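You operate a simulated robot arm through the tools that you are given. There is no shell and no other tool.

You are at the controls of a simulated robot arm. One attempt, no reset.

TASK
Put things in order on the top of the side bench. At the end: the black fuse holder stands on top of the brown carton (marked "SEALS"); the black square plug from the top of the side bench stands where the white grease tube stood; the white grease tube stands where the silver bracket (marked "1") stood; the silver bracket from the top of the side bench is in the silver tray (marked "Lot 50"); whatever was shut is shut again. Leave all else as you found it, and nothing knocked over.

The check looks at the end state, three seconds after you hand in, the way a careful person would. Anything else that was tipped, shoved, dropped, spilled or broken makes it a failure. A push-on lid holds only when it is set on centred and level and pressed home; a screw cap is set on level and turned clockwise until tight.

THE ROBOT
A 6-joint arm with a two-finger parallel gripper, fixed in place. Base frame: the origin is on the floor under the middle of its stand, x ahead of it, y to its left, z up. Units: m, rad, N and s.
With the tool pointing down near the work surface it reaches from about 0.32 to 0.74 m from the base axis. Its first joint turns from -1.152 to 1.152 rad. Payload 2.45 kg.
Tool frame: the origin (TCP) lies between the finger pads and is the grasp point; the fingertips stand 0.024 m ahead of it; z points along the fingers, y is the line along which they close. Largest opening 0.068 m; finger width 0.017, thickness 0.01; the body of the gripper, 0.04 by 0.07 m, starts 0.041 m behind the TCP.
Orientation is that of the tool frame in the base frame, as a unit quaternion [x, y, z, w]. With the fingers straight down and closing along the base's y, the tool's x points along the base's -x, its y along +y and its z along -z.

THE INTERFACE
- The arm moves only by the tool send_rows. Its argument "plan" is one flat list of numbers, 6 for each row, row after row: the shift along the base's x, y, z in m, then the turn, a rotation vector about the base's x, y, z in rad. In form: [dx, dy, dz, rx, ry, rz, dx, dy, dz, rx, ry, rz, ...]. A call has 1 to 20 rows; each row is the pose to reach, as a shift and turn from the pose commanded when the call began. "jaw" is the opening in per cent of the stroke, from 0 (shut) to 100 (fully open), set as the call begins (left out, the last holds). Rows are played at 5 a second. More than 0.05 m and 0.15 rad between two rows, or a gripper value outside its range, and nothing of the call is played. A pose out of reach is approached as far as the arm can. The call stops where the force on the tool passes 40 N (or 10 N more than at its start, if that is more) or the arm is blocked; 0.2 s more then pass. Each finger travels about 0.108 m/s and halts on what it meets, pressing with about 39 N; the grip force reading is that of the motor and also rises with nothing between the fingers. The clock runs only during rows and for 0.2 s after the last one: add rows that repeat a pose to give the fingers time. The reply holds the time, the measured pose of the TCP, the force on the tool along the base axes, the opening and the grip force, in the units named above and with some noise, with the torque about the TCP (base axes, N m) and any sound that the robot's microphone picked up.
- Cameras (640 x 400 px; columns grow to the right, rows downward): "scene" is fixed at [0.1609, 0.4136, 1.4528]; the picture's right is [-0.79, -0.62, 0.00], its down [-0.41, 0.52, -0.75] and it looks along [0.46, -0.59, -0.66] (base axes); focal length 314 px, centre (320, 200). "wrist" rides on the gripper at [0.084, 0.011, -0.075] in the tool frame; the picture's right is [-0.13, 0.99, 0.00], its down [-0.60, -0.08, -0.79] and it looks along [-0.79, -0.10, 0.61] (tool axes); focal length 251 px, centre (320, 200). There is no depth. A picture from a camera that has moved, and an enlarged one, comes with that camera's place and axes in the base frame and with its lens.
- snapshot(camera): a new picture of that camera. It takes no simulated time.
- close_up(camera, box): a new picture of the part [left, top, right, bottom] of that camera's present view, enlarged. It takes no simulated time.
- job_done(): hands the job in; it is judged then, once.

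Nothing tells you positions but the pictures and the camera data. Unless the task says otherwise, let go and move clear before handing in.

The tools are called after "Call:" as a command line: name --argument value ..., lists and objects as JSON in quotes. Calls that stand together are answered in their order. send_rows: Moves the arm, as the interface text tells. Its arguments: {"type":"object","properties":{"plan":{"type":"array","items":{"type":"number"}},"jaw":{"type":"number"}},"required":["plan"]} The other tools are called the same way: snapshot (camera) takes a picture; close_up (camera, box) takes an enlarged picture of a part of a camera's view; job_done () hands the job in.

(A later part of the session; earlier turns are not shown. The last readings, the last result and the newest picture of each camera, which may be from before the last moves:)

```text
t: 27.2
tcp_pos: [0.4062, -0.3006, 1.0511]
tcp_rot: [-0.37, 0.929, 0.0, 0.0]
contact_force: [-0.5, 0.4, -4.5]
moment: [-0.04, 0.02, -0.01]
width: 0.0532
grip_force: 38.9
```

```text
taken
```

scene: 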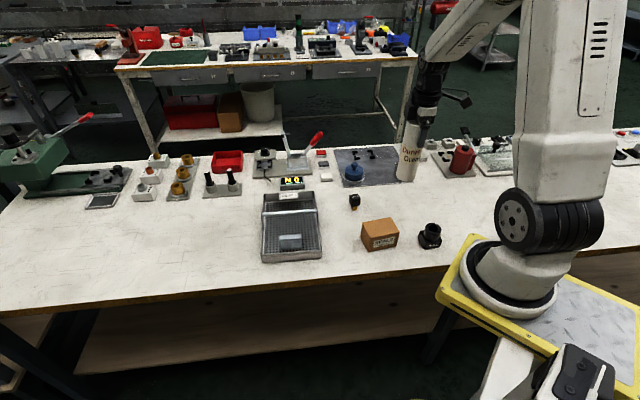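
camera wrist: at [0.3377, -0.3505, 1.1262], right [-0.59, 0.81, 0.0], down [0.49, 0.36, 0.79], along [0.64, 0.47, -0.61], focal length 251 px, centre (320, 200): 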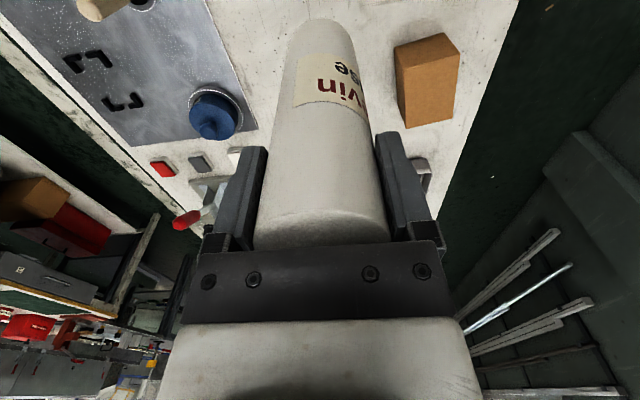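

The tube is above the target. I lower it to about a centimetre above the bench.

Call:
send_rows --plan '[0, 0, -0.02, 0, 0, 0, 0, 0, -0.045, 0, 0, 0, 0, 0, -0.07, 0, 0, 0, 0, 0, -0.09, 0, 0, 0, 0, 0, -0.105, 0, 0, 0, 0, 0, -0.115, 0, 0, 0, 0, 0, -0.12, 0, 0, 0, 0, 0, -0.12, 0, 0, 0]'

Call:
close_up --camera "scene" --box '[340, 130, 460, 260]'

Call:
snapshot --camera "wrist"

```text
t: 29.0
tcp_pos: [0.4071, -0.3009, 0.9308]
tcp_rot: [-0.371, 0.929, 0.0, 0.0]
contact_force: [-0.4, 0.4, -3.8]
moment: [-0.02, 0.03, -0.03]
width: 0.0533
grip_force: 38.3
```

```text
3.08 times, centred on (400, 195) of scene
camera zoom: at [0.161, 0.4136, 1.4528], right [-0.79, -0.62, 0.0], down [-0.41, 0.52, -0.75], along [0.46, -0.59, -0.66], focal length 967 px, centre (74, 215)
```

zoom: 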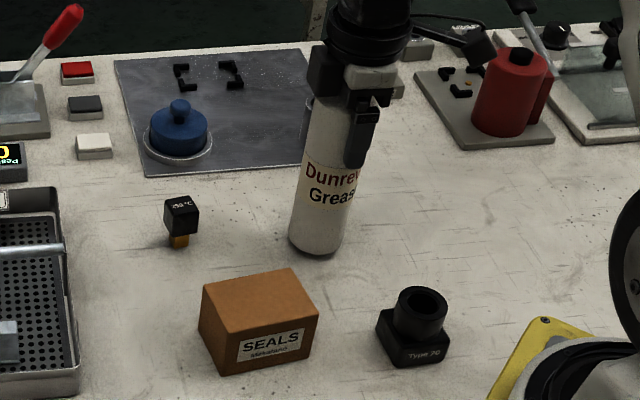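

```text
taken
camera wrist: at [0.3385, -0.3509, 1.0058], right [-0.59, 0.81, 0.0], down [0.49, 0.36, 0.79], along [0.64, 0.47, -0.61], focal length 251 px, centre (320, 200)
```

wrist: 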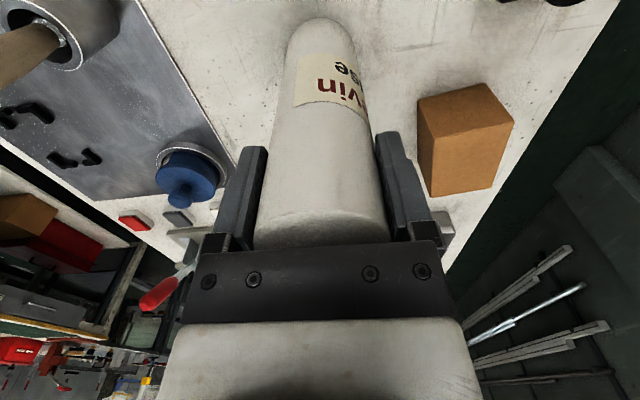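

Good position, with the tube close to the bench and nothing nearby. I lower in fine steps until contact.

Call:
send_rows --plan '[0, 0, -0.003, 0, 0, 0, 0, 0, -0.006, 0, 0, 0, 0, 0, -0.008, 0, 0, 0, 0, 0, -0.008, 0, 0, 0]'

```text
t: 30.0
tcp_pos: [0.4075, -0.3019, 0.9232]
tcp_rot: [-0.371, 0.929, 0.0, 0.0]
contact_force: [-1.0, 0.1, -3.8]
moment: [-0.02, 0.05, -0.03]
width: 0.0534
grip_force: 38.8
```

No contact yet; the force is still only the tube's weight. I continue in millimetre steps.

Call:
send_rows --plan '[0, 0, -0.001, 0, 0, 0, 0, 0, -0.002, 0, 0, 0, 0, 0, -0.002, 0, 0, 0]'

```text
t: 30.8
tcp_pos: [0.4051, -0.3021, 0.9204]
tcp_rot: [-0.371, 0.929, 0.0, -0.001]
contact_force: [0.1, -0.1, -4.4]
moment: [0.04, 0.03, -0.01]
width: 0.0531
grip_force: 39.2
```

Call:
send_rows --plan '[0, 0, -0.0007, 0, 0, 0, 0, 0, -0.0014, 0, 0, 0, 0, 0, -0.0014, 0, 0, 0]'

```text
t: 31.6
tcp_pos: [0.4064, -0.3011, 0.9198]
tcp_rot: [-0.371, 0.929, 0.0, -0.001]
contact_force: [-2.1, 4.5, 11.7]
moment: [0.64, 0.12, 0.06]
width: 0.0532
grip_force: 39.1
```

The tube has touched down. I ease off slightly and open the fingers.

Call:
send_rows --plan '[0, 0, 0.0006, 0, 0, 0, 0, 0, 0.0006, 0, 0, 0]'

Call:
send_rows --plan '[0, 0, 0, 0, 0, 0, 0, 0, 0, 0, 0, 0, 0, 0, 0, 0, 0, 0]' --jaw 100

Call:
snapshot --camera "wrist"

Call:
close_up --camera "scene" --box '[340, 130, 460, 260]'

```text
t: 32.2
tcp_pos: [0.4058, -0.3009, 0.9198]
tcp_rot: [-0.371, 0.929, 0.0, 0.0]
contact_force: [0.3, 1.7, -0.6]
moment: [0.13, -0.13, -0.02]
width: 0.053
grip_force: 39.4
```

```text
t: 33.0
tcp_pos: [0.4063, -0.3011, 0.9201]
tcp_rot: [-0.37, 0.929, -0.001, 0.0]
contact_force: [-0.3, -0.1, 0.1]
moment: [-0.02, -0.02, -0.02]
width: 0.0681
grip_force: 0.0
```

```text
taken
camera wrist: at [0.3378, -0.351, 0.9953], right [-0.59, 0.81, 0.0], down [0.49, 0.36, 0.79], along [0.64, 0.47, -0.61], focal length 251 px, centre (320, 200)
```

wrist: 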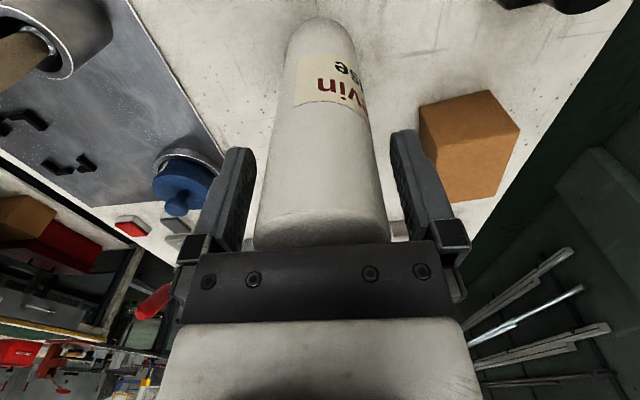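

```text
3.08 times, centred on (400, 195) of scene
camera zoom: at [0.1609, 0.4136, 1.4528], right [-0.79, -0.62, 0.0], down [-0.41, 0.52, -0.75], along [0.46, -0.59, -0.66], focal length 967 px, centre (74, 215)
```

zoom: 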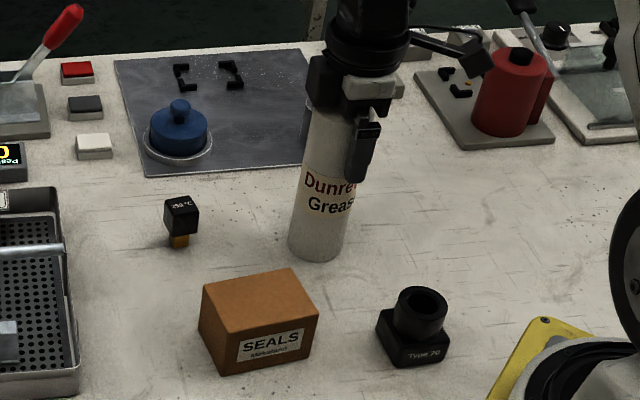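

The tube stands upright on the bracket's old spot. I rise straight up, then move over toward the plug near (0.520, -0.214) and look.

Call:
send_rows --plan '[0, 0, 0.015, 0, 0, 0, 0, 0, 0.04, 0, 0, 0, 0, 0, 0.07, 0, 0, 0, 0, 0, 0.1, 0, 0, 0, 0.025, 0.019, 0.1, 0, 0, 0.05, 0.055, 0.042, 0.1, 0, 0, 0.11, 0.085, 0.065, 0.08, 0, 0, 0.17, 0.113, 0.087, 0.05, 0, 0, 0.218, 0.113, 0.087, 0.03, 0, 0, 0.218, 0.113, 0.087, 0.03, 0, 0, 0.218]'

Call:
snapshot --camera "wrist"

Call:
snapshot --camera "scene"

```text
t: 35.2
tcp_pos: [0.5198, -0.2137, 0.9503]
tcp_rot: [-0.47, 0.883, 0.0, 0.0]
contact_force: [0.0, -0.4, 0.1]
moment: [-0.02, 0.0, 0.03]
width: 0.0676
grip_force: 0.2
```

```text
taken
camera wrist: at [0.464, -0.277, 1.025], right [-0.75, 0.66, 0.0], down [0.4, 0.46, 0.79], along [0.53, 0.59, -0.61], focal length 251 px, centre (320, 200)
```

wrist: 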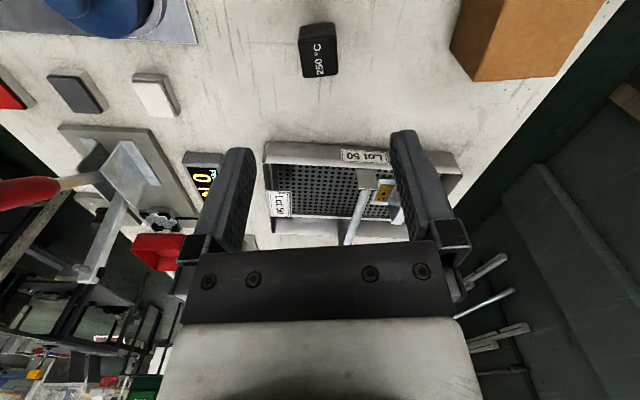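

```text
taken
```

scene: 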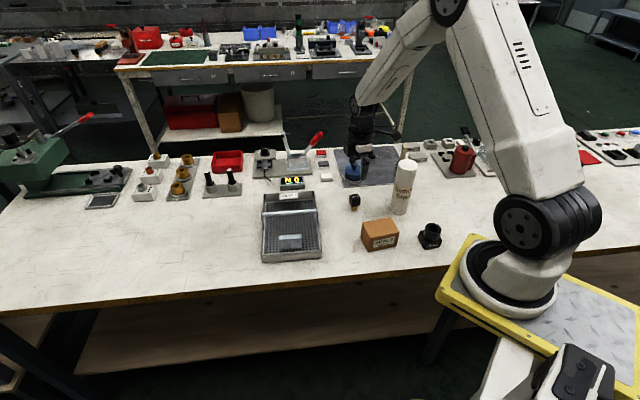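

The tube now stands close to where the wrist camera would come down, so I'll grip the plug turned by 90° instead. First I zoom in to measure the plug from here.

Call:
close_up --camera "wrist" --box '[260, 0, 380, 90]'

Call:
close_up --camera "scene" --box '[334, 180, 374, 220]'

Call:
close_up --camera "scene" --box '[350, 140, 470, 260]'

```text
4.44 times, centred on (320, 45) of wrist
camera zoom: at [0.464, -0.277, 1.025], right [-0.75, 0.66, 0.0], down [0.4, 0.46, 0.79], along [0.53, 0.59, -0.61], focal length 1118 px, centre (320, 889)
```

zoom: 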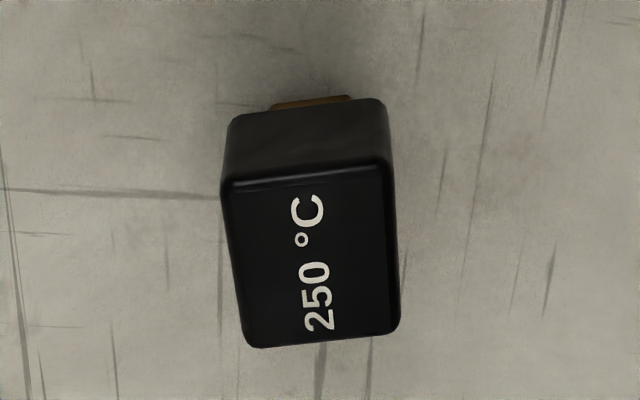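

```text
10.00 times, centred on (354, 200) of scene
camera zoom: at [0.1609, 0.4137, 1.4528], right [-0.79, -0.62, 0.0], down [-0.41, 0.52, -0.75], along [0.46, -0.59, -0.66], focal length 3144 px, centre (-20, 200)
```

zoom: 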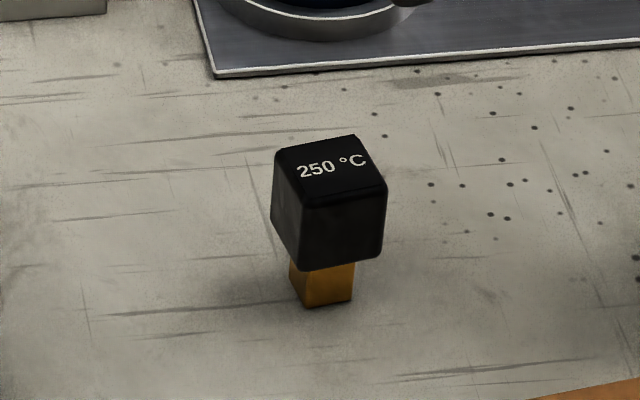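

```text
3.33 times, centred on (410, 200) of scene
camera zoom: at [0.1609, 0.4137, 1.4528], right [-0.79, -0.62, 0.0], down [-0.41, 0.52, -0.75], along [0.46, -0.59, -0.66], focal length 1048 px, centre (20, 200)
```

zoom: 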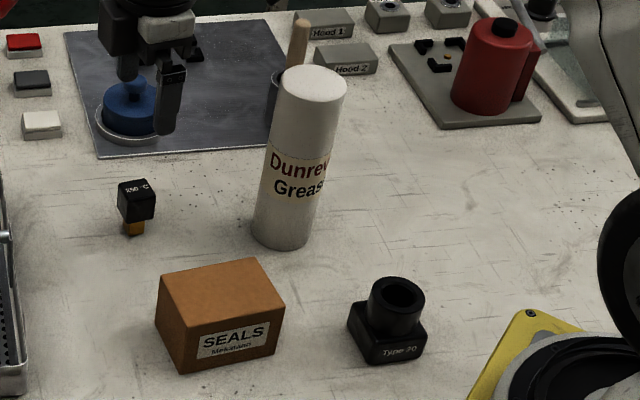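

The plug is at about (0.519, -0.216) with its top at z ≈ 0.833. It is 27 mm wide and its sides lie at about 55°. I rise a bit and turn the gripper by -90° so the camera stays away from the tube.

Call:
send_rows --plan '[0, 0, 0.02, 0, 0, -0.1, 0, 0, 0.04, 0, 0, -0.23, 0, 0, 0.04, 0, 0, -0.36, 0, 0, 0.04, 0, 0, -0.49, 0, 0, 0.04, 0, 0, -0.62, 0, 0, 0.04, 0, 0, -0.75, 0, 0, 0.04, 0, 0, -0.88, 0, 0, 0.04, 0, 0, -1.01, 0, 0, 0.04, 0, 0, -1.14, 0, 0, 0.04, 0, 0, -1.27, 0, 0, 0.04, 0, 0, -1.4, 0, 0, 0.03, 0, 0, -1.5, -0.001, -0.002, 0.01, 0, 0, -1.583, -0.001, -0.002, -0.02, 0, 0, -1.583, -0.001, -0.002, -0.02, 0, 0, -1.583]'

Call:
snapshot --camera "wrist"

Call:
close_up --camera "wrist" --box '[230, 0, 410, 130]'

Call:
close_up --camera "scene" --box '[320, 130, 440, 250]'

```text
t: 38.4
tcp_pos: [0.5188, -0.2184, 0.9293]
tcp_rot: [0.299, 0.954, 0.0, 0.001]
contact_force: [-0.3, 0.3, 0.1]
moment: [0.03, -0.01, 0.02]
width: 0.0682
grip_force: 0.0
```

```text
taken
camera wrist: at [0.4561, -0.1608, 1.0048], right [0.67, 0.74, 0.0], down [0.45, -0.41, 0.79], along [0.59, -0.53, -0.61], focal length 251 px, centre (320, 200)
```

wrist: 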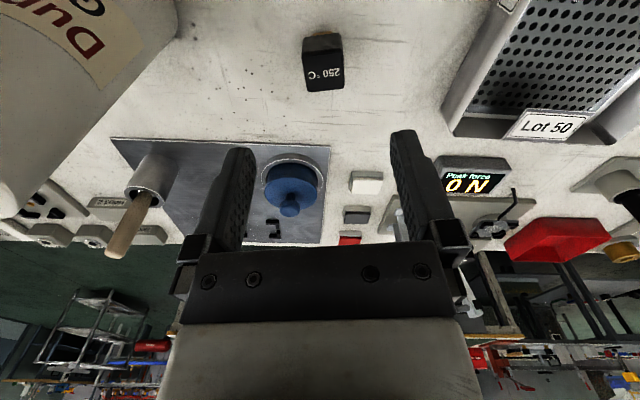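

```text
3.08 times, centred on (320, 65) of wrist
camera zoom: at [0.4561, -0.1608, 1.0048], right [0.67, 0.74, 0.0], down [0.45, -0.41, 0.79], along [0.59, -0.53, -0.61], focal length 774 px, centre (320, 615)
```

zoom: 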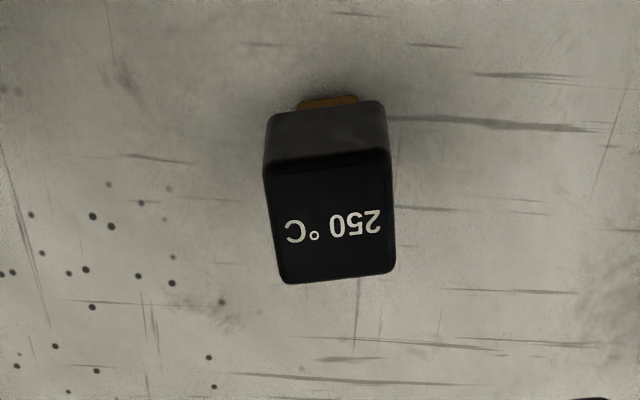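

```text
3.33 times, centred on (380, 190) of scene
camera zoom: at [0.1609, 0.4136, 1.4528], right [-0.79, -0.62, 0.0], down [-0.41, 0.52, -0.75], along [0.46, -0.59, -0.66], focal length 1048 px, centre (120, 233)
```

zoom: 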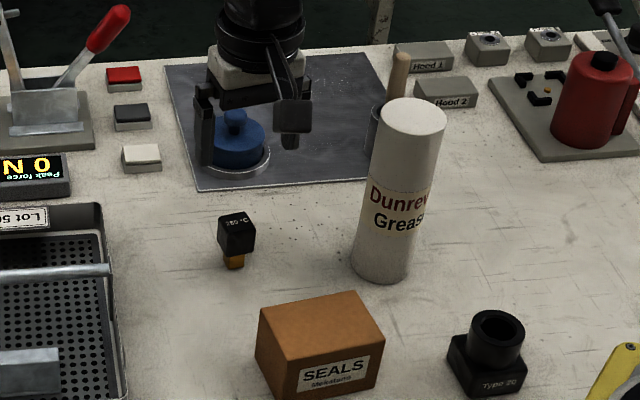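

The plug lies about 3 mm off the gripper's centre line. I shift and lower to just above it, then check again.

Call:
send_rows --plan '[0.0008, 0.0012, -0.02, 0, 0, 0, 0.0017, 0.0025, -0.04, 0, 0, 0, 0.0017, 0.0025, -0.06, 0, 0, 0, 0.0017, 0.0025, -0.06, 0, 0, 0]'

Call:
snapshot --camera "wrist"

Call:
close_up --camera "wrist" --box '[200, 60, 440, 220]'

Call:
close_up --camera "scene" --box '[320, 150, 400, 230]'

```text
t: 39.4
tcp_pos: [0.5201, -0.2129, 0.8695]
tcp_rot: [0.297, 0.955, 0.0, 0.001]
contact_force: [0.4, -0.3, -0.1]
moment: [-0.02, -0.01, 0.0]
width: 0.068
grip_force: 0.1
```

```text
taken
camera wrist: at [0.4573, -0.1558, 0.9452], right [0.67, 0.74, 0.0], down [0.45, -0.41, 0.79], along [0.59, -0.53, -0.61], focal length 251 px, centre (320, 200)
```

wrist: 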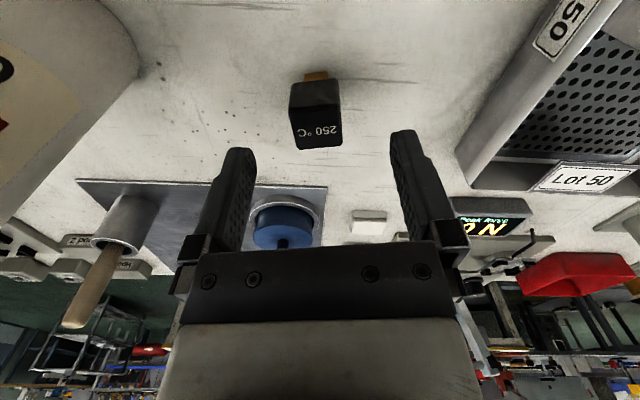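

```text
2.50 times, centred on (320, 140) of wrist
camera zoom: at [0.4573, -0.1558, 0.9452], right [0.67, 0.74, 0.0], down [0.45, -0.41, 0.79], along [0.59, -0.53, -0.61], focal length 629 px, centre (320, 350)
```

zoom: 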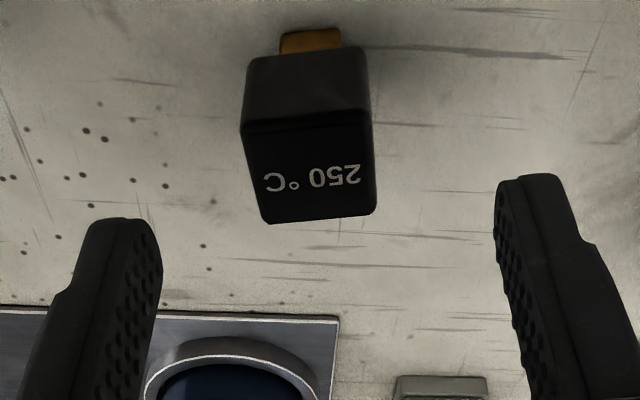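

```text
5.00 times, centred on (360, 190) of scene
camera zoom: at [0.1609, 0.4136, 1.4528], right [-0.79, -0.62, 0.0], down [-0.41, 0.52, -0.75], along [0.46, -0.59, -0.66], focal length 1572 px, centre (120, 250)
```

zoom: 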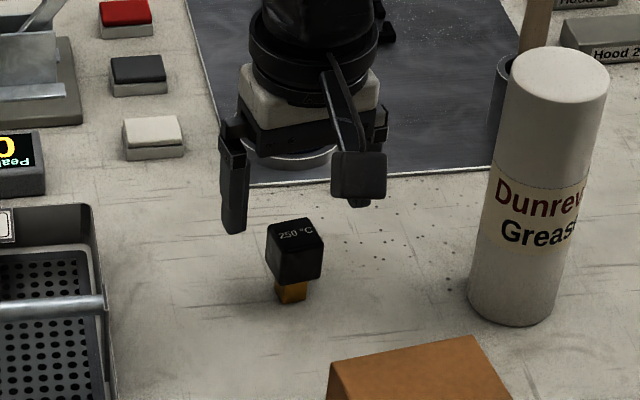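

The plug is centred within about 1 mm and aligned. I lower around it to z ≈ 0.823.

Call:
send_rows --plan '[-0.0019, 0.0007, -0.012, 0, 0, 0, -0.0019, 0.0007, -0.024, 0, 0, 0, -0.0019, 0.0007, -0.036, 0, 0, 0, -0.0019, 0.0007, -0.0466, 0, 0, 0, -0.0019, 0.0007, -0.0466, 0, 0, 0]'

Call:
snapshot --camera "wrist"

Call:
close_up --camera "scene" --box '[320, 160, 400, 240]'

```text
t: 40.6
tcp_pos: [0.5189, -0.2141, 0.823]
tcp_rot: [0.299, 0.954, 0.0, 0.0]
contact_force: [0.6, -0.5, 0.6]
moment: [0.03, 0.0, 0.01]
width: 0.068
grip_force: 0.1
```

```text
taken
camera wrist: at [0.4557, -0.1562, 0.8981], right [0.67, 0.74, 0.0], down [0.45, -0.41, 0.79], along [0.59, -0.53, -0.61], focal length 251 px, centre (320, 200)
```

wrist: 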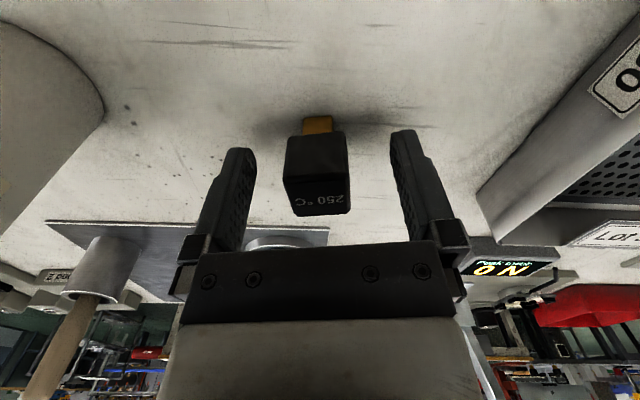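

```text
5.00 times, centred on (360, 200) of scene
camera zoom: at [0.1609, 0.4136, 1.4528], right [-0.79, -0.62, 0.0], down [-0.41, 0.52, -0.75], along [0.46, -0.59, -0.66], focal length 1572 px, centre (120, 200)
```

zoom: 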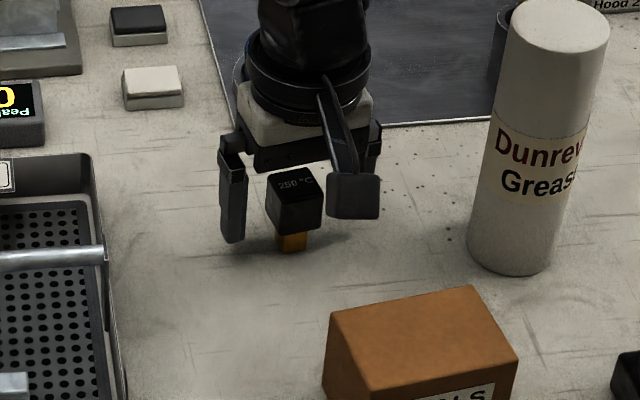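

The plug is central between the fingers. I close in two stages for a soft grip.

Call:
send_rows --plan '[0, 0, 0, 0, 0, 0, 0, 0, 0, 0, 0, 0, 0, 0, 0, 0, 0, 0]' --jaw 48

Call:
send_rows --plan '[0, 0, 0, 0, 0, 0, 0, 0, 0, 0, 0, 0, 0, 0, 0, 0, 0, 0]' --jaw 0

Call:
snapshot --camera "wrist"

```text
t: 41.4
tcp_pos: [0.5187, -0.2133, 0.823]
tcp_rot: [0.298, 0.955, 0.0, 0.0]
contact_force: [0.3, 0.5, 1.1]
moment: [0.03, -0.02, -0.04]
width: 0.0327
grip_force: 0.1
```

```text
t: 42.2
tcp_pos: [0.5175, -0.2149, 0.8235]
tcp_rot: [0.298, 0.954, -0.001, 0.0]
contact_force: [-0.4, -0.2, 0.2]
moment: [-0.01, 0.05, 0.0]
width: 0.027
grip_force: 38.9
```

```text
taken
camera wrist: at [0.4557, -0.1562, 0.8984], right [0.67, 0.74, 0.0], down [0.45, -0.41, 0.79], along [0.59, -0.53, -0.61], focal length 251 px, centre (320, 200)
```

wrist: 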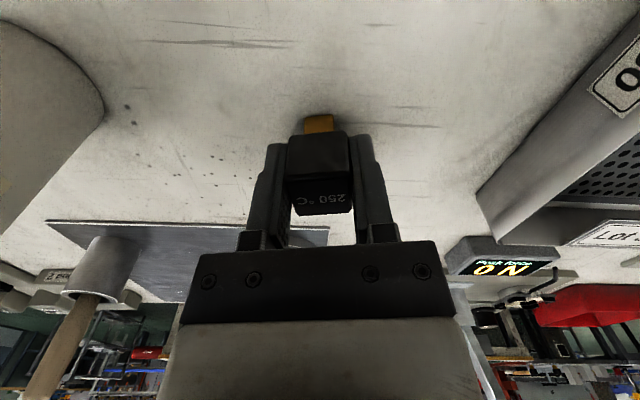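

The plug is gripped square at 27 mm. I lift it and carry it over the tray at height to the tube's old spot (0.699, 0.192).

Call:
send_rows --plan '[0, 0, 0.005, 0, 0, 0, 0, 0, 0.02, 0, 0, 0, 0, 0, 0.05, 0, 0, 0, 0, 0, 0.09, 0, 0, 0, 0, 0, 0.127, 0, 0, 0, 0.0129, 0.0289, 0.127, 0, 0, 0, 0.0257, 0.0578, 0.127, 0, 0, 0, 0.0386, 0.0867, 0.127, 0, 0, 0, 0.0515, 0.1157, 0.127, 0, 0, 0, 0.0644, 0.1446, 0.127, 0, 0, 0, 0.0772, 0.1735, 0.127, 0, 0, 0, 0.0901, 0.2024, 0.127, 0, 0, 0, 0.103, 0.2313, 0.127, 0, 0, 0, 0.1158, 0.2602, 0.127, 0, 0, 0, 0.1287, 0.2891, 0.127, 0, 0, 0, 0.1416, 0.318, 0.127, 0, 0, 0, 0.1545, 0.347, 0.127, 0, 0, 0, 0.1673, 0.3759, 0.127, 0, 0, 0, 0.1802, 0.4048, 0.127, 0, 0, 0, 0.1802, 0.4048, 0.127, 0, 0, 0]'

Call:
snapshot --camera "wrist"

Call:
snapshot --camera "scene"

```text
t: 46.4
tcp_pos: [0.698, 0.1927, 0.9511]
tcp_rot: [0.298, 0.954, 0.0, 0.0]
contact_force: [0.1, 0.5, -0.3]
moment: [0.03, 0.0, 0.0]
width: 0.0276
grip_force: 38.6
```

```text
taken
camera wrist: at [0.6354, 0.2499, 1.0258], right [0.67, 0.74, 0.0], down [0.45, -0.41, 0.79], along [0.59, -0.53, -0.61], focal length 251 px, centre (320, 200)
```

wrist: 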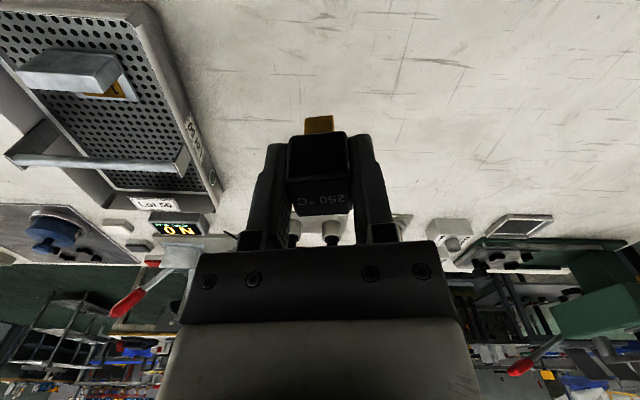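

```text
taken
```

scene: 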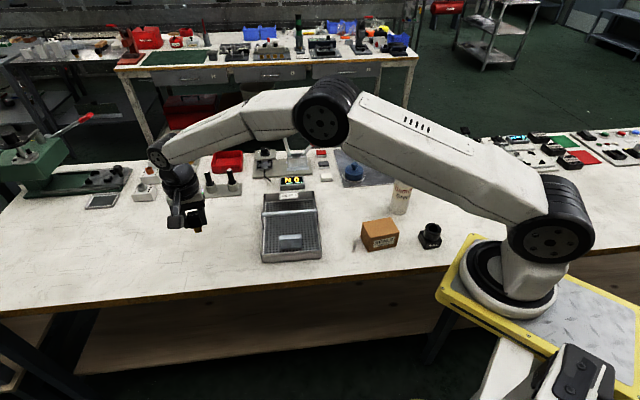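

Above the tube's old spot, all clear below. I lower to about 1 cm above the bench.

Call:
send_rows --plan '[0, 0, -0.03, 0, 0, 0, 0, 0, -0.06, 0, 0, 0, 0, 0, -0.085, 0, 0, 0, 0, 0, -0.105, 0, 0, 0, 0, 0, -0.117, 0, 0, 0, 0, 0, -0.117, 0, 0, 0]'

Call:
close_up --camera "scene" --box '[150, 180, 260, 280]'

Call:
snapshot --camera "wrist"

```text
t: 47.8
tcp_pos: [0.6977, 0.1918, 0.8319]
tcp_rot: [0.298, 0.955, 0.0, 0.0]
contact_force: [-0.2, -0.2, -1.0]
moment: [-0.02, 0.01, -0.01]
width: 0.0271
grip_force: 38.7
```

```text
4.00 times, centred on (205, 230) of scene
camera zoom: at [0.1609, 0.4137, 1.4528], right [-0.79, -0.62, 0.0], down [-0.41, 0.52, -0.75], along [0.46, -0.59, -0.66], focal length 1258 px, centre (780, 80)
```

zoom: 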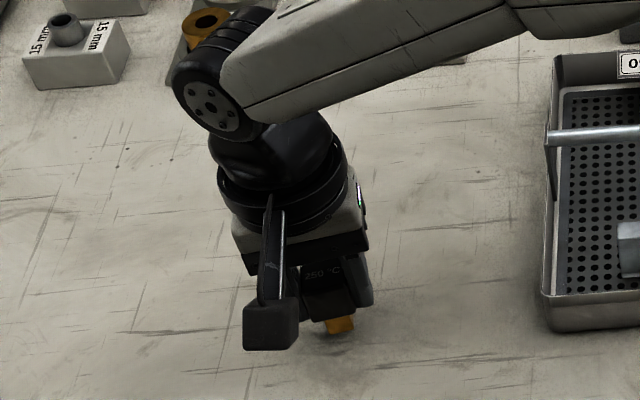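

```text
taken
camera wrist: at [0.636, 0.2492, 0.9076], right [0.67, 0.74, 0.0], down [0.45, -0.41, 0.79], along [0.59, -0.53, -0.61], focal length 251 px, centre (320, 200)
```

wrist: 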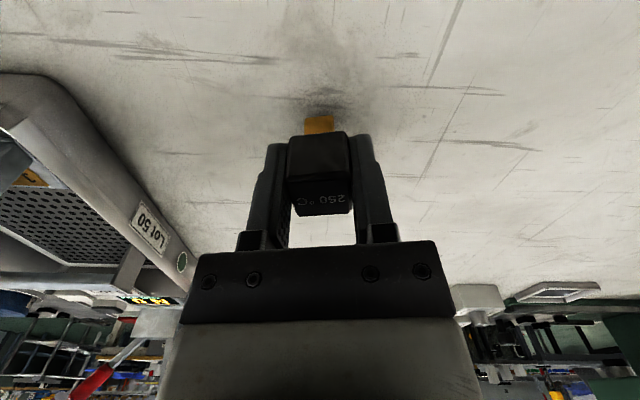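

The plug hangs level just above the bench. I lower in fine steps.

Call:
send_rows --plan '[0, 0, -0.003, 0, 0, 0, 0, 0, -0.006, 0, 0, 0, 0, 0, -0.008, 0, 0, 0, 0, 0, -0.008, 0, 0, 0]'

```text
t: 48.8
tcp_pos: [0.6993, 0.1923, 0.8246]
tcp_rot: [0.298, 0.955, 0.0, 0.0]
contact_force: [-0.2, -0.1, 0.0]
moment: [0.0, 0.01, 0.02]
width: 0.0273
grip_force: 38.8
```

Call:
send_rows --plan '[0, 0, -0.001, 0, 0, 0, 0, 0, -0.002, 0, 0, 0, 0, 0, -0.002, 0, 0, 0]'

```text
t: 49.6
tcp_pos: [0.6989, 0.1908, 0.823]
tcp_rot: [0.298, 0.955, 0.0, 0.0]
contact_force: [-0.1, 0.0, -0.2]
moment: [0.0, 0.02, 0.02]
width: 0.0273
grip_force: 38.7
```

Call:
send_rows --plan '[0, 0, -0.0005, 0, 0, 0, 0, 0, -0.001, 0, 0, 0, 0, 0, -0.001, 0, 0, 0]'

```text
t: 50.4
tcp_pos: [0.6989, 0.1905, 0.8231]
tcp_rot: [0.298, 0.954, 0.001, 0.0]
contact_force: [-1.8, 2.3, 4.4]
moment: [0.08, 0.06, -0.04]
width: 0.0276
grip_force: 39.2
```

The plug has light contact with the bench. I release by opening to about half.

Call:
send_rows --plan '[0, 0, 0, 0, 0, 0, 0, 0, 0, 0, 0, 0, 0, 0, 0, 0, 0, 0]' --jaw 60

Call:
snapshot --camera "wrist"

Call:
close_up --camera "scene" --box '[150, 180, 260, 280]'

```text
t: 51.2
tcp_pos: [0.6988, 0.1905, 0.8227]
tcp_rot: [0.298, 0.955, 0.0, 0.001]
contact_force: [-0.4, 0.4, -0.1]
moment: [0.01, -0.03, 0.0]
width: 0.0405
grip_force: 0.2
```

```text
taken
camera wrist: at [0.6363, 0.2481, 0.8978], right [0.67, 0.74, 0.0], down [0.45, -0.41, 0.79], along [0.59, -0.53, -0.61], focal length 251 px, centre (320, 200)
```

wrist: 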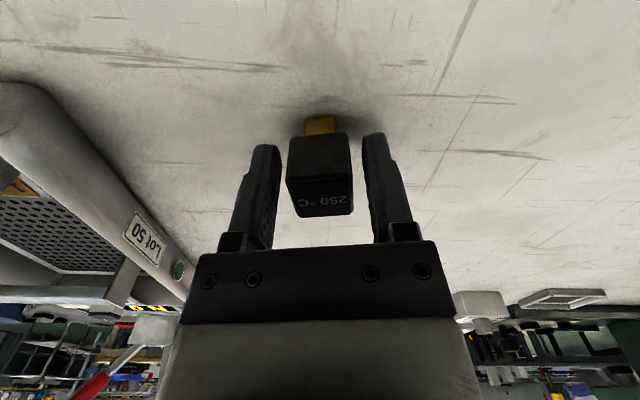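

```text
4.00 times, centred on (205, 230) of scene
camera zoom: at [0.1609, 0.4136, 1.4528], right [-0.79, -0.62, 0.0], down [-0.41, 0.52, -0.75], along [0.46, -0.59, -0.66], focal length 1258 px, centre (780, 80)
```

zoom: 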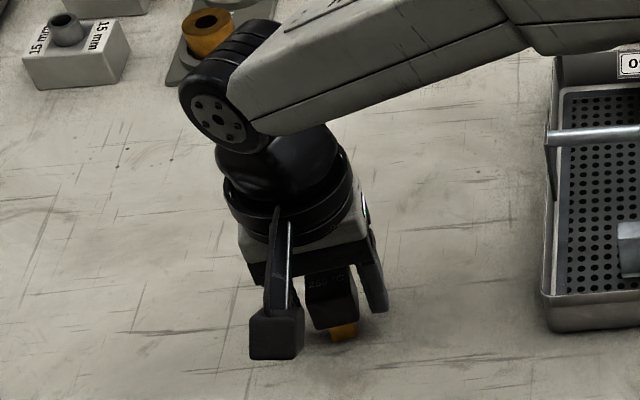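

The plug stands on its own at the tube's old spot. I lift straight up slowly and clear it before travelling.

Call:
send_rows --plan '[0, 0, 0.006, 0, 0, 0, 0, 0, 0.016, 0, 0, 0, 0, 0, 0.03, 0, 0, 0, 0, 0, 0.06, 0, 0, 0, 0, 0, 0.1, 0, 0, 0, 0, 0, 0.145, 0, 0, 0, 0, 0, 0.18, 0, 0, 0, 0, 0, 0.208, 0, 0, 0, 0, 0, 0.208, 0, 0, 0]'

Call:
close_up --camera "scene" --box '[150, 180, 260, 280]'

Call:
close_up --camera "scene" --box '[350, 180, 460, 260]'

```text
t: 53.2
tcp_pos: [0.6974, 0.1911, 1.0312]
tcp_rot: [0.299, 0.954, 0.0, 0.0]
contact_force: [0.1, -0.8, 0.3]
moment: [0.03, 0.03, 0.01]
width: 0.0408
grip_force: 0.1
```

```text
4.00 times, centred on (205, 230) of scene
camera zoom: at [0.1609, 0.4136, 1.4528], right [-0.79, -0.62, 0.0], down [-0.41, 0.52, -0.75], along [0.46, -0.59, -0.66], focal length 1258 px, centre (780, 80)
```

zoom: 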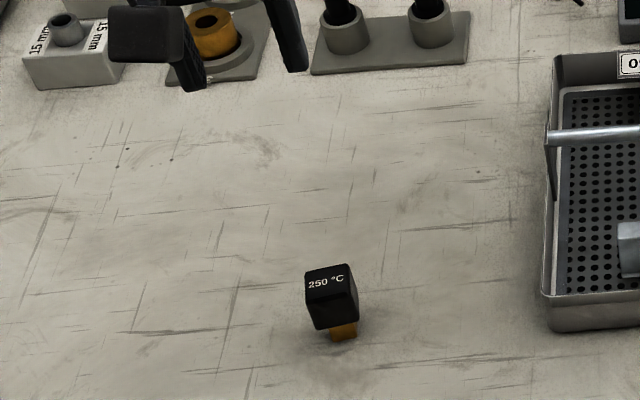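

```text
5.00 times, centred on (405, 220) of scene
camera zoom: at [0.1609, 0.4136, 1.4528], right [-0.79, -0.62, 0.0], down [-0.41, 0.52, -0.75], along [0.46, -0.59, -0.66], focal length 1572 px, centre (-105, 100)
```

zoom: 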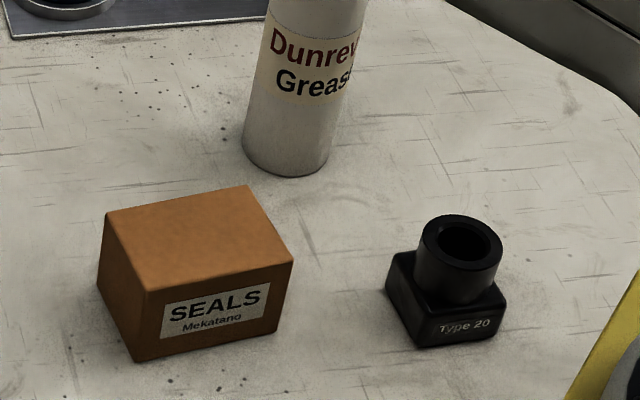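

The plug stands upright in place. Next I travel at height to above the fuse holder near (0.278, -0.23) and look down at it.

Call:
send_rows --plan '[-0.0211, -0.0211, 0, 0, 0, 0, -0.0492, -0.0493, 0, 0, 0, 0, -0.0772, -0.0775, 0, 0, 0, 0, -0.1053, -0.1056, 0, 0, 0, 0, -0.1334, -0.1338, 0, 0, 0, 0, -0.1614, -0.162, 0, 0, 0, 0, -0.1895, -0.1901, 0, 0, 0, 0, -0.2176, -0.2183, 0, 0, 0, 0, -0.2456, -0.2465, 0, 0, 0, 0, -0.2737, -0.2746, 0, 0, 0, 0, -0.3018, -0.3028, 0, 0, 0, 0, -0.3298, -0.331, 0, 0, 0, 0, -0.3579, -0.3591, 0, 0, 0, 0, -0.386, -0.3873, 0, 0, 0, 0, -0.41, -0.411, 0, 0, 0, 0, -0.421, -0.4225, 0, 0, 0, 0, -0.421, -0.4225, 0, 0, 0, 0]' --jaw 100

Call:
snapshot --camera "wrist"

Call:
snapshot --camera "scene"

```text
t: 56.8
tcp_pos: [0.2764, -0.2304, 1.031]
tcp_rot: [0.298, 0.955, 0.0, -0.001]
contact_force: [-0.4, 0.6, 1.0]
moment: [0.02, -0.02, -0.01]
width: 0.0679
grip_force: 0.0
```

```text
taken
camera wrist: at [0.2142, -0.1728, 1.1059], right [0.67, 0.74, 0.0], down [0.45, -0.41, 0.79], along [0.59, -0.53, -0.61], focal length 251 px, centre (320, 200)
```

wrist: 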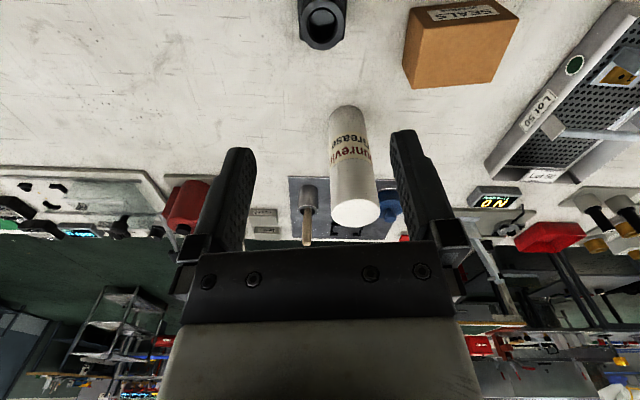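

```text
taken
```

scene: 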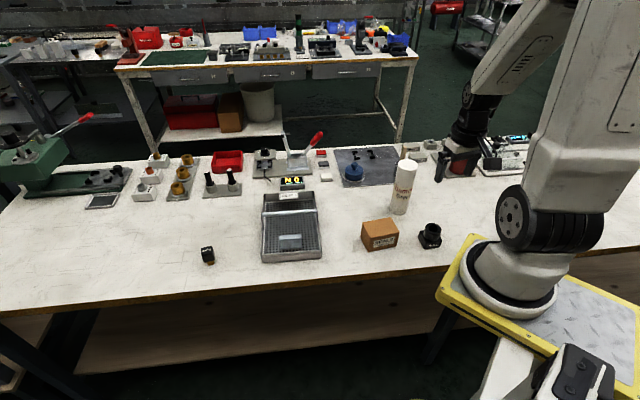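

The fuse holder is at the top of the wrist view. I lower to get a closer look.

Call:
send_rows --plan '[0, 0, -0.03, 0, 0, 0, 0, 0, -0.06, 0, 0, 0, 0, 0, -0.09, 0, 0, 0, 0, 0, -0.11, 0, 0, 0, 0, 0, -0.11, 0, 0, 0]'

Call:
snapshot --camera "wrist"

Call:
close_up --camera "wrist" --box '[230, 0, 410, 130]'

Call:
close_up --camera "scene" --box '[400, 170, 470, 260]'

```text
t: 58.0
tcp_pos: [0.2758, -0.2305, 0.9202]
tcp_rot: [0.298, 0.955, 0.001, 0.0]
contact_force: [-0.6, -0.4, 0.6]
moment: [0.03, 0.05, 0.0]
width: 0.0679
grip_force: 0.1
```

```text
taken
camera wrist: at [0.2137, -0.1731, 0.9957], right [0.67, 0.74, 0.0], down [0.45, -0.41, 0.79], along [0.59, -0.53, -0.61], focal length 251 px, centre (320, 200)
```

wrist: 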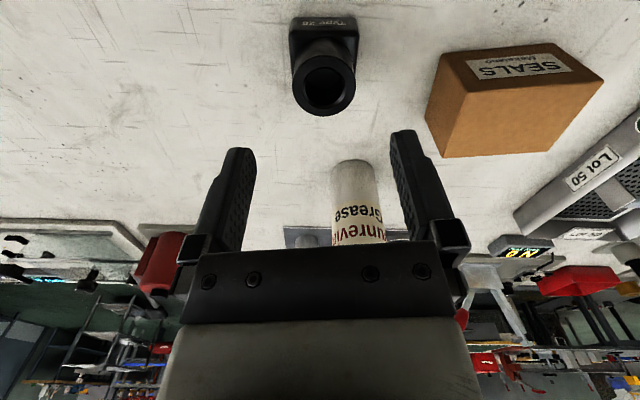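

```text
3.08 times, centred on (320, 65) of wrist
camera zoom: at [0.2137, -0.1731, 0.9957], right [0.67, 0.74, 0.0], down [0.45, -0.41, 0.79], along [0.59, -0.53, -0.61], focal length 774 px, centre (320, 615)
```

zoom: 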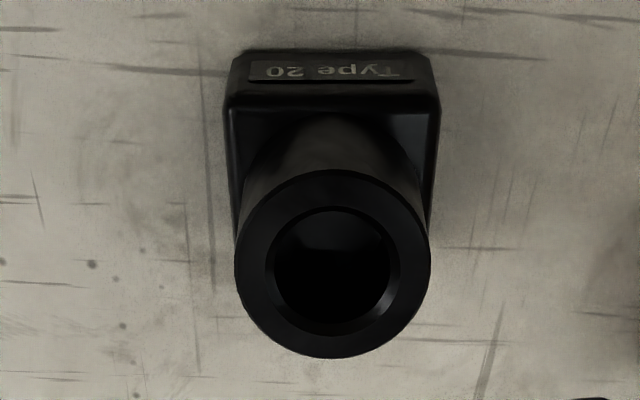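

```text
4.44 times, centred on (435, 215) of scene
camera zoom: at [0.1609, 0.4136, 1.4528], right [-0.79, -0.62, 0.0], down [-0.41, 0.52, -0.75], along [0.46, -0.59, -0.66], focal length 1397 px, centre (-191, 133)
```

zoom: 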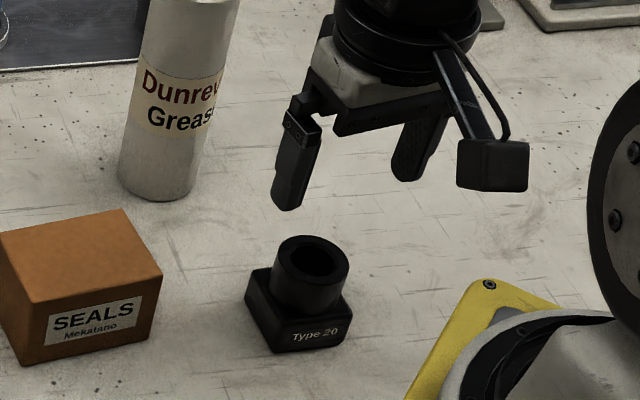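

The fuse holder's cylinder (40 mm wide, top z ≈ 0.842) is centred near (0.278, -0.227). I shift a little and lower to just above it for a final check.

Call:
send_rows --plan '[0, 0.0016, -0.015, 0, 0, 0, 0, 0.0032, -0.03, 0, 0, 0, 0, 0.0032, -0.045, 0, 0, 0, 0, 0.0032, -0.045, 0, 0, 0]'

Call:
snapshot --camera "wrist"

Call:
close_up --camera "wrist" --box '[200, 40, 440, 200]'

Call:
close_up --camera "scene" --box '[400, 180, 470, 260]'

```text
t: 59.0
tcp_pos: [0.2771, -0.2286, 0.8768]
tcp_rot: [0.298, 0.955, 0.0, 0.001]
contact_force: [0.9, 0.5, -0.8]
moment: [0.01, 0.0, -0.03]
width: 0.0678
grip_force: 0.1
```

```text
taken
camera wrist: at [0.2141, -0.1704, 0.951], right [0.67, 0.74, 0.0], down [0.45, -0.41, 0.79], along [0.59, -0.53, -0.61], focal length 251 px, centre (320, 200)
```

wrist: 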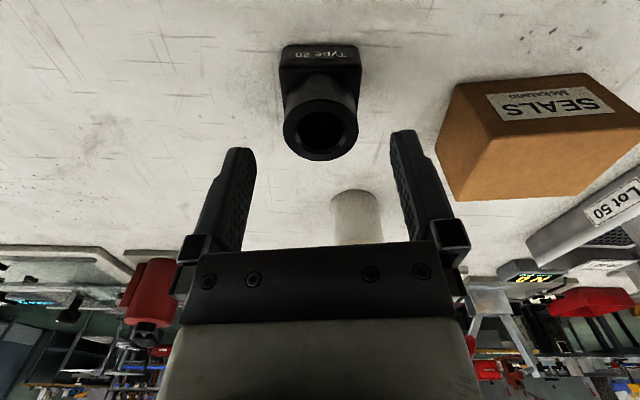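

```text
2.50 times, centred on (320, 120) of wrist
camera zoom: at [0.2141, -0.1704, 0.951], right [0.67, 0.74, 0.0], down [0.45, -0.41, 0.79], along [0.59, -0.53, -0.61], focal length 629 px, centre (320, 400)
```

zoom: 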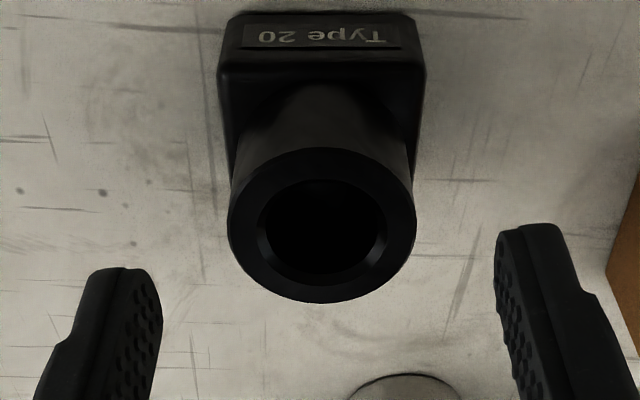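

```text
5.00 times, centred on (435, 220) of scene
camera zoom: at [0.1609, 0.4136, 1.4528], right [-0.79, -0.62, 0.0], down [-0.41, 0.52, -0.75], along [0.46, -0.59, -0.66], focal length 1572 px, centre (-255, 100)
```

zoom: 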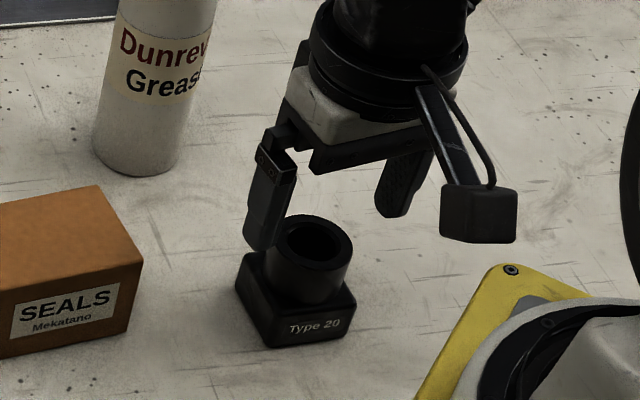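

The cylinder is centred within about 1 mm. I lower around it to z ≈ 0.838 with the force watched, keeping the fingertips above the base flange.

Call:
send_rows --plan '[-0.0004, 0.0012, -0.01, 0, 0, 0, -0.0004, 0.0012, -0.02, 0, 0, 0, -0.0004, 0.0012, -0.03, 0, 0, 0, -0.0004, 0.0012, -0.036, 0, 0, 0, -0.0004, 0.0012, -0.036, 0, 0, 0]'

Call:
snapshot --camera "wrist"

Call:
close_up --camera "scene" --box '[405, 200, 455, 260]'

```text
t: 60.2
tcp_pos: [0.2783, -0.2256, 0.84]
tcp_rot: [0.298, 0.954, -0.001, 0.0]
contact_force: [0.7, 0.3, -0.1]
moment: [0.01, -0.01, -0.03]
width: 0.0681
grip_force: 0.1
```

```text
taken
camera wrist: at [0.2153, -0.1687, 0.9149], right [0.67, 0.74, 0.0], down [0.45, -0.41, 0.79], along [0.59, -0.53, -0.61], focal length 251 px, centre (320, 200)
```

wrist: 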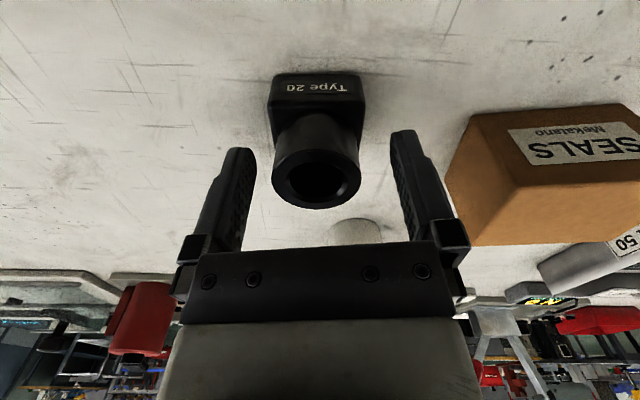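

```text
6.67 times, centred on (430, 230) of scene
camera zoom: at [0.1609, 0.4136, 1.4528], right [-0.79, -0.62, 0.0], down [-0.41, 0.52, -0.75], along [0.46, -0.59, -0.66], focal length 2096 px, centre (-413, 0)
```

zoom: 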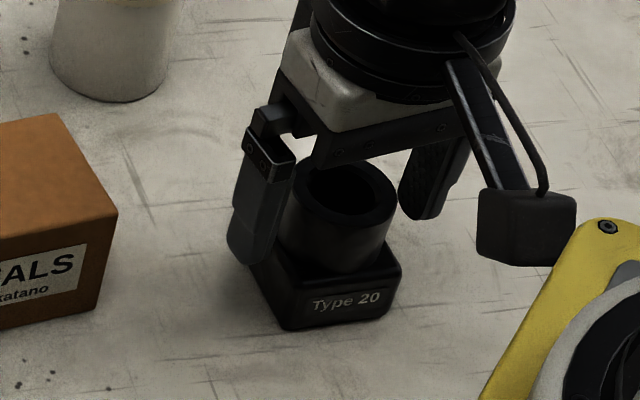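

The fingertips are just above the flange and the cylinder is centred. I close in two stages.

Call:
send_rows --plan '[-0.0004, -0.0006, 0.001, 0, 0, 0, -0.0004, -0.0006, 0.001, 0, 0, 0, -0.0004, -0.0006, 0.001, 0, 0, 0]' --jaw 68

Call:
send_rows --plan '[0, 0, 0, 0, 0, 0, 0, 0, 0, 0, 0, 0, 0, 0, 0, 0, 0, 0]' --jaw 0

Call:
snapshot --camera "wrist"

Call:
close_up --camera "scene" --box '[405, 200, 455, 260]'

```text
t: 61.0
tcp_pos: [0.2769, -0.2266, 0.841]
tcp_rot: [0.298, 0.954, 0.0, 0.0]
contact_force: [-0.4, -0.4, 0.0]
moment: [0.0, -0.01, -0.02]
width: 0.0462
grip_force: 0.1
```

```text
t: 61.8
tcp_pos: [0.2777, -0.2268, 0.8409]
tcp_rot: [0.298, 0.954, 0.0, 0.0]
contact_force: [1.4, 1.8, 4.2]
moment: [0.05, -0.09, 0.02]
width: 0.0405
grip_force: 38.8
```

```text
taken
camera wrist: at [0.2146, -0.1695, 0.9159], right [0.67, 0.74, 0.0], down [0.45, -0.41, 0.79], along [0.59, -0.53, -0.61], focal length 251 px, centre (320, 200)
```

wrist: 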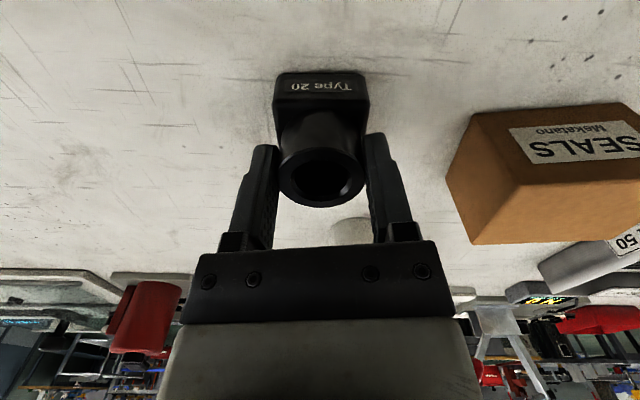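

```text
6.67 times, centred on (430, 230) of scene
camera zoom: at [0.1609, 0.4137, 1.4528], right [-0.79, -0.62, 0.0], down [-0.41, 0.52, -0.75], along [0.46, -0.59, -0.66], focal length 2096 px, centre (-413, 0)
```

zoom: 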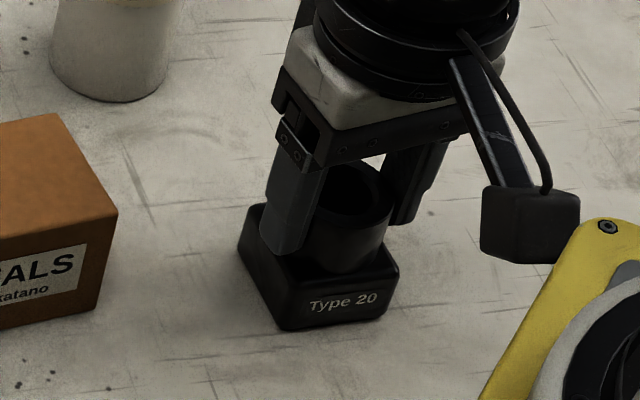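

The fuse holder is gripped (40.5 mm). I lift it to clear the carton, then move over the carton's centre (0.394, -0.147) with a small turn to line up.

Call:
send_rows --plan '[0, 0, 0.004, 0, 0, 0, 0, 0, 0.015, 0, 0, 0, 0, 0, 0.04, 0, 0, 0, 0, 0, 0.075, 0, 0, 0, 0, 0, 0.11, 0, 0, 0, 0.0195, 0.0134, 0.11, 0, 0, 0.01, 0.0389, 0.0267, 0.11, 0, 0, 0.02, 0.0584, 0.0401, 0.11, 0, 0, 0.03, 0.0779, 0.0535, 0.11, 0, 0, 0.04, 0.0973, 0.0668, 0.11, 0, 0, 0.05, 0.1168, 0.0802, 0.11, 0, 0, 0.06, 0.1168, 0.0802, 0.11, 0, 0, 0.06]'

Call:
snapshot --camera "wrist"

Call:
close_up --camera "scene" --box '[340, 160, 440, 260]'

```text
t: 64.4
tcp_pos: [0.3935, -0.1479, 0.9505]
tcp_rot: [0.27, 0.963, 0.0, 0.0]
contact_force: [-0.4, -0.1, -0.6]
moment: [0.0, -0.02, 0.03]
width: 0.0409
grip_force: 38.6
```

```text
taken
camera wrist: at [0.3284, -0.0931, 1.0259], right [0.63, 0.78, 0.0], down [0.47, -0.38, 0.79], along [0.62, -0.5, -0.61], focal length 251 px, centre (320, 200)
```

wrist: 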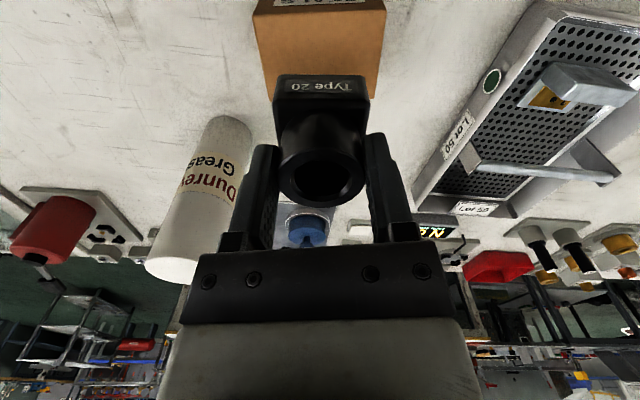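

```text
4.00 times, centred on (390, 210) of scene
camera zoom: at [0.1609, 0.4137, 1.4528], right [-0.79, -0.62, 0.0], down [-0.41, 0.52, -0.75], along [0.46, -0.59, -0.66], focal length 1258 px, centre (40, 160)
```

zoom: 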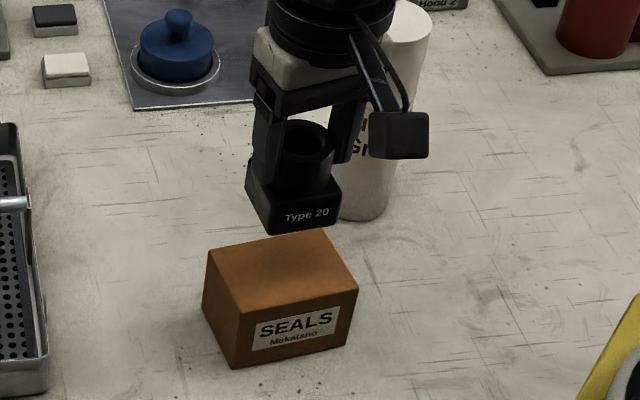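

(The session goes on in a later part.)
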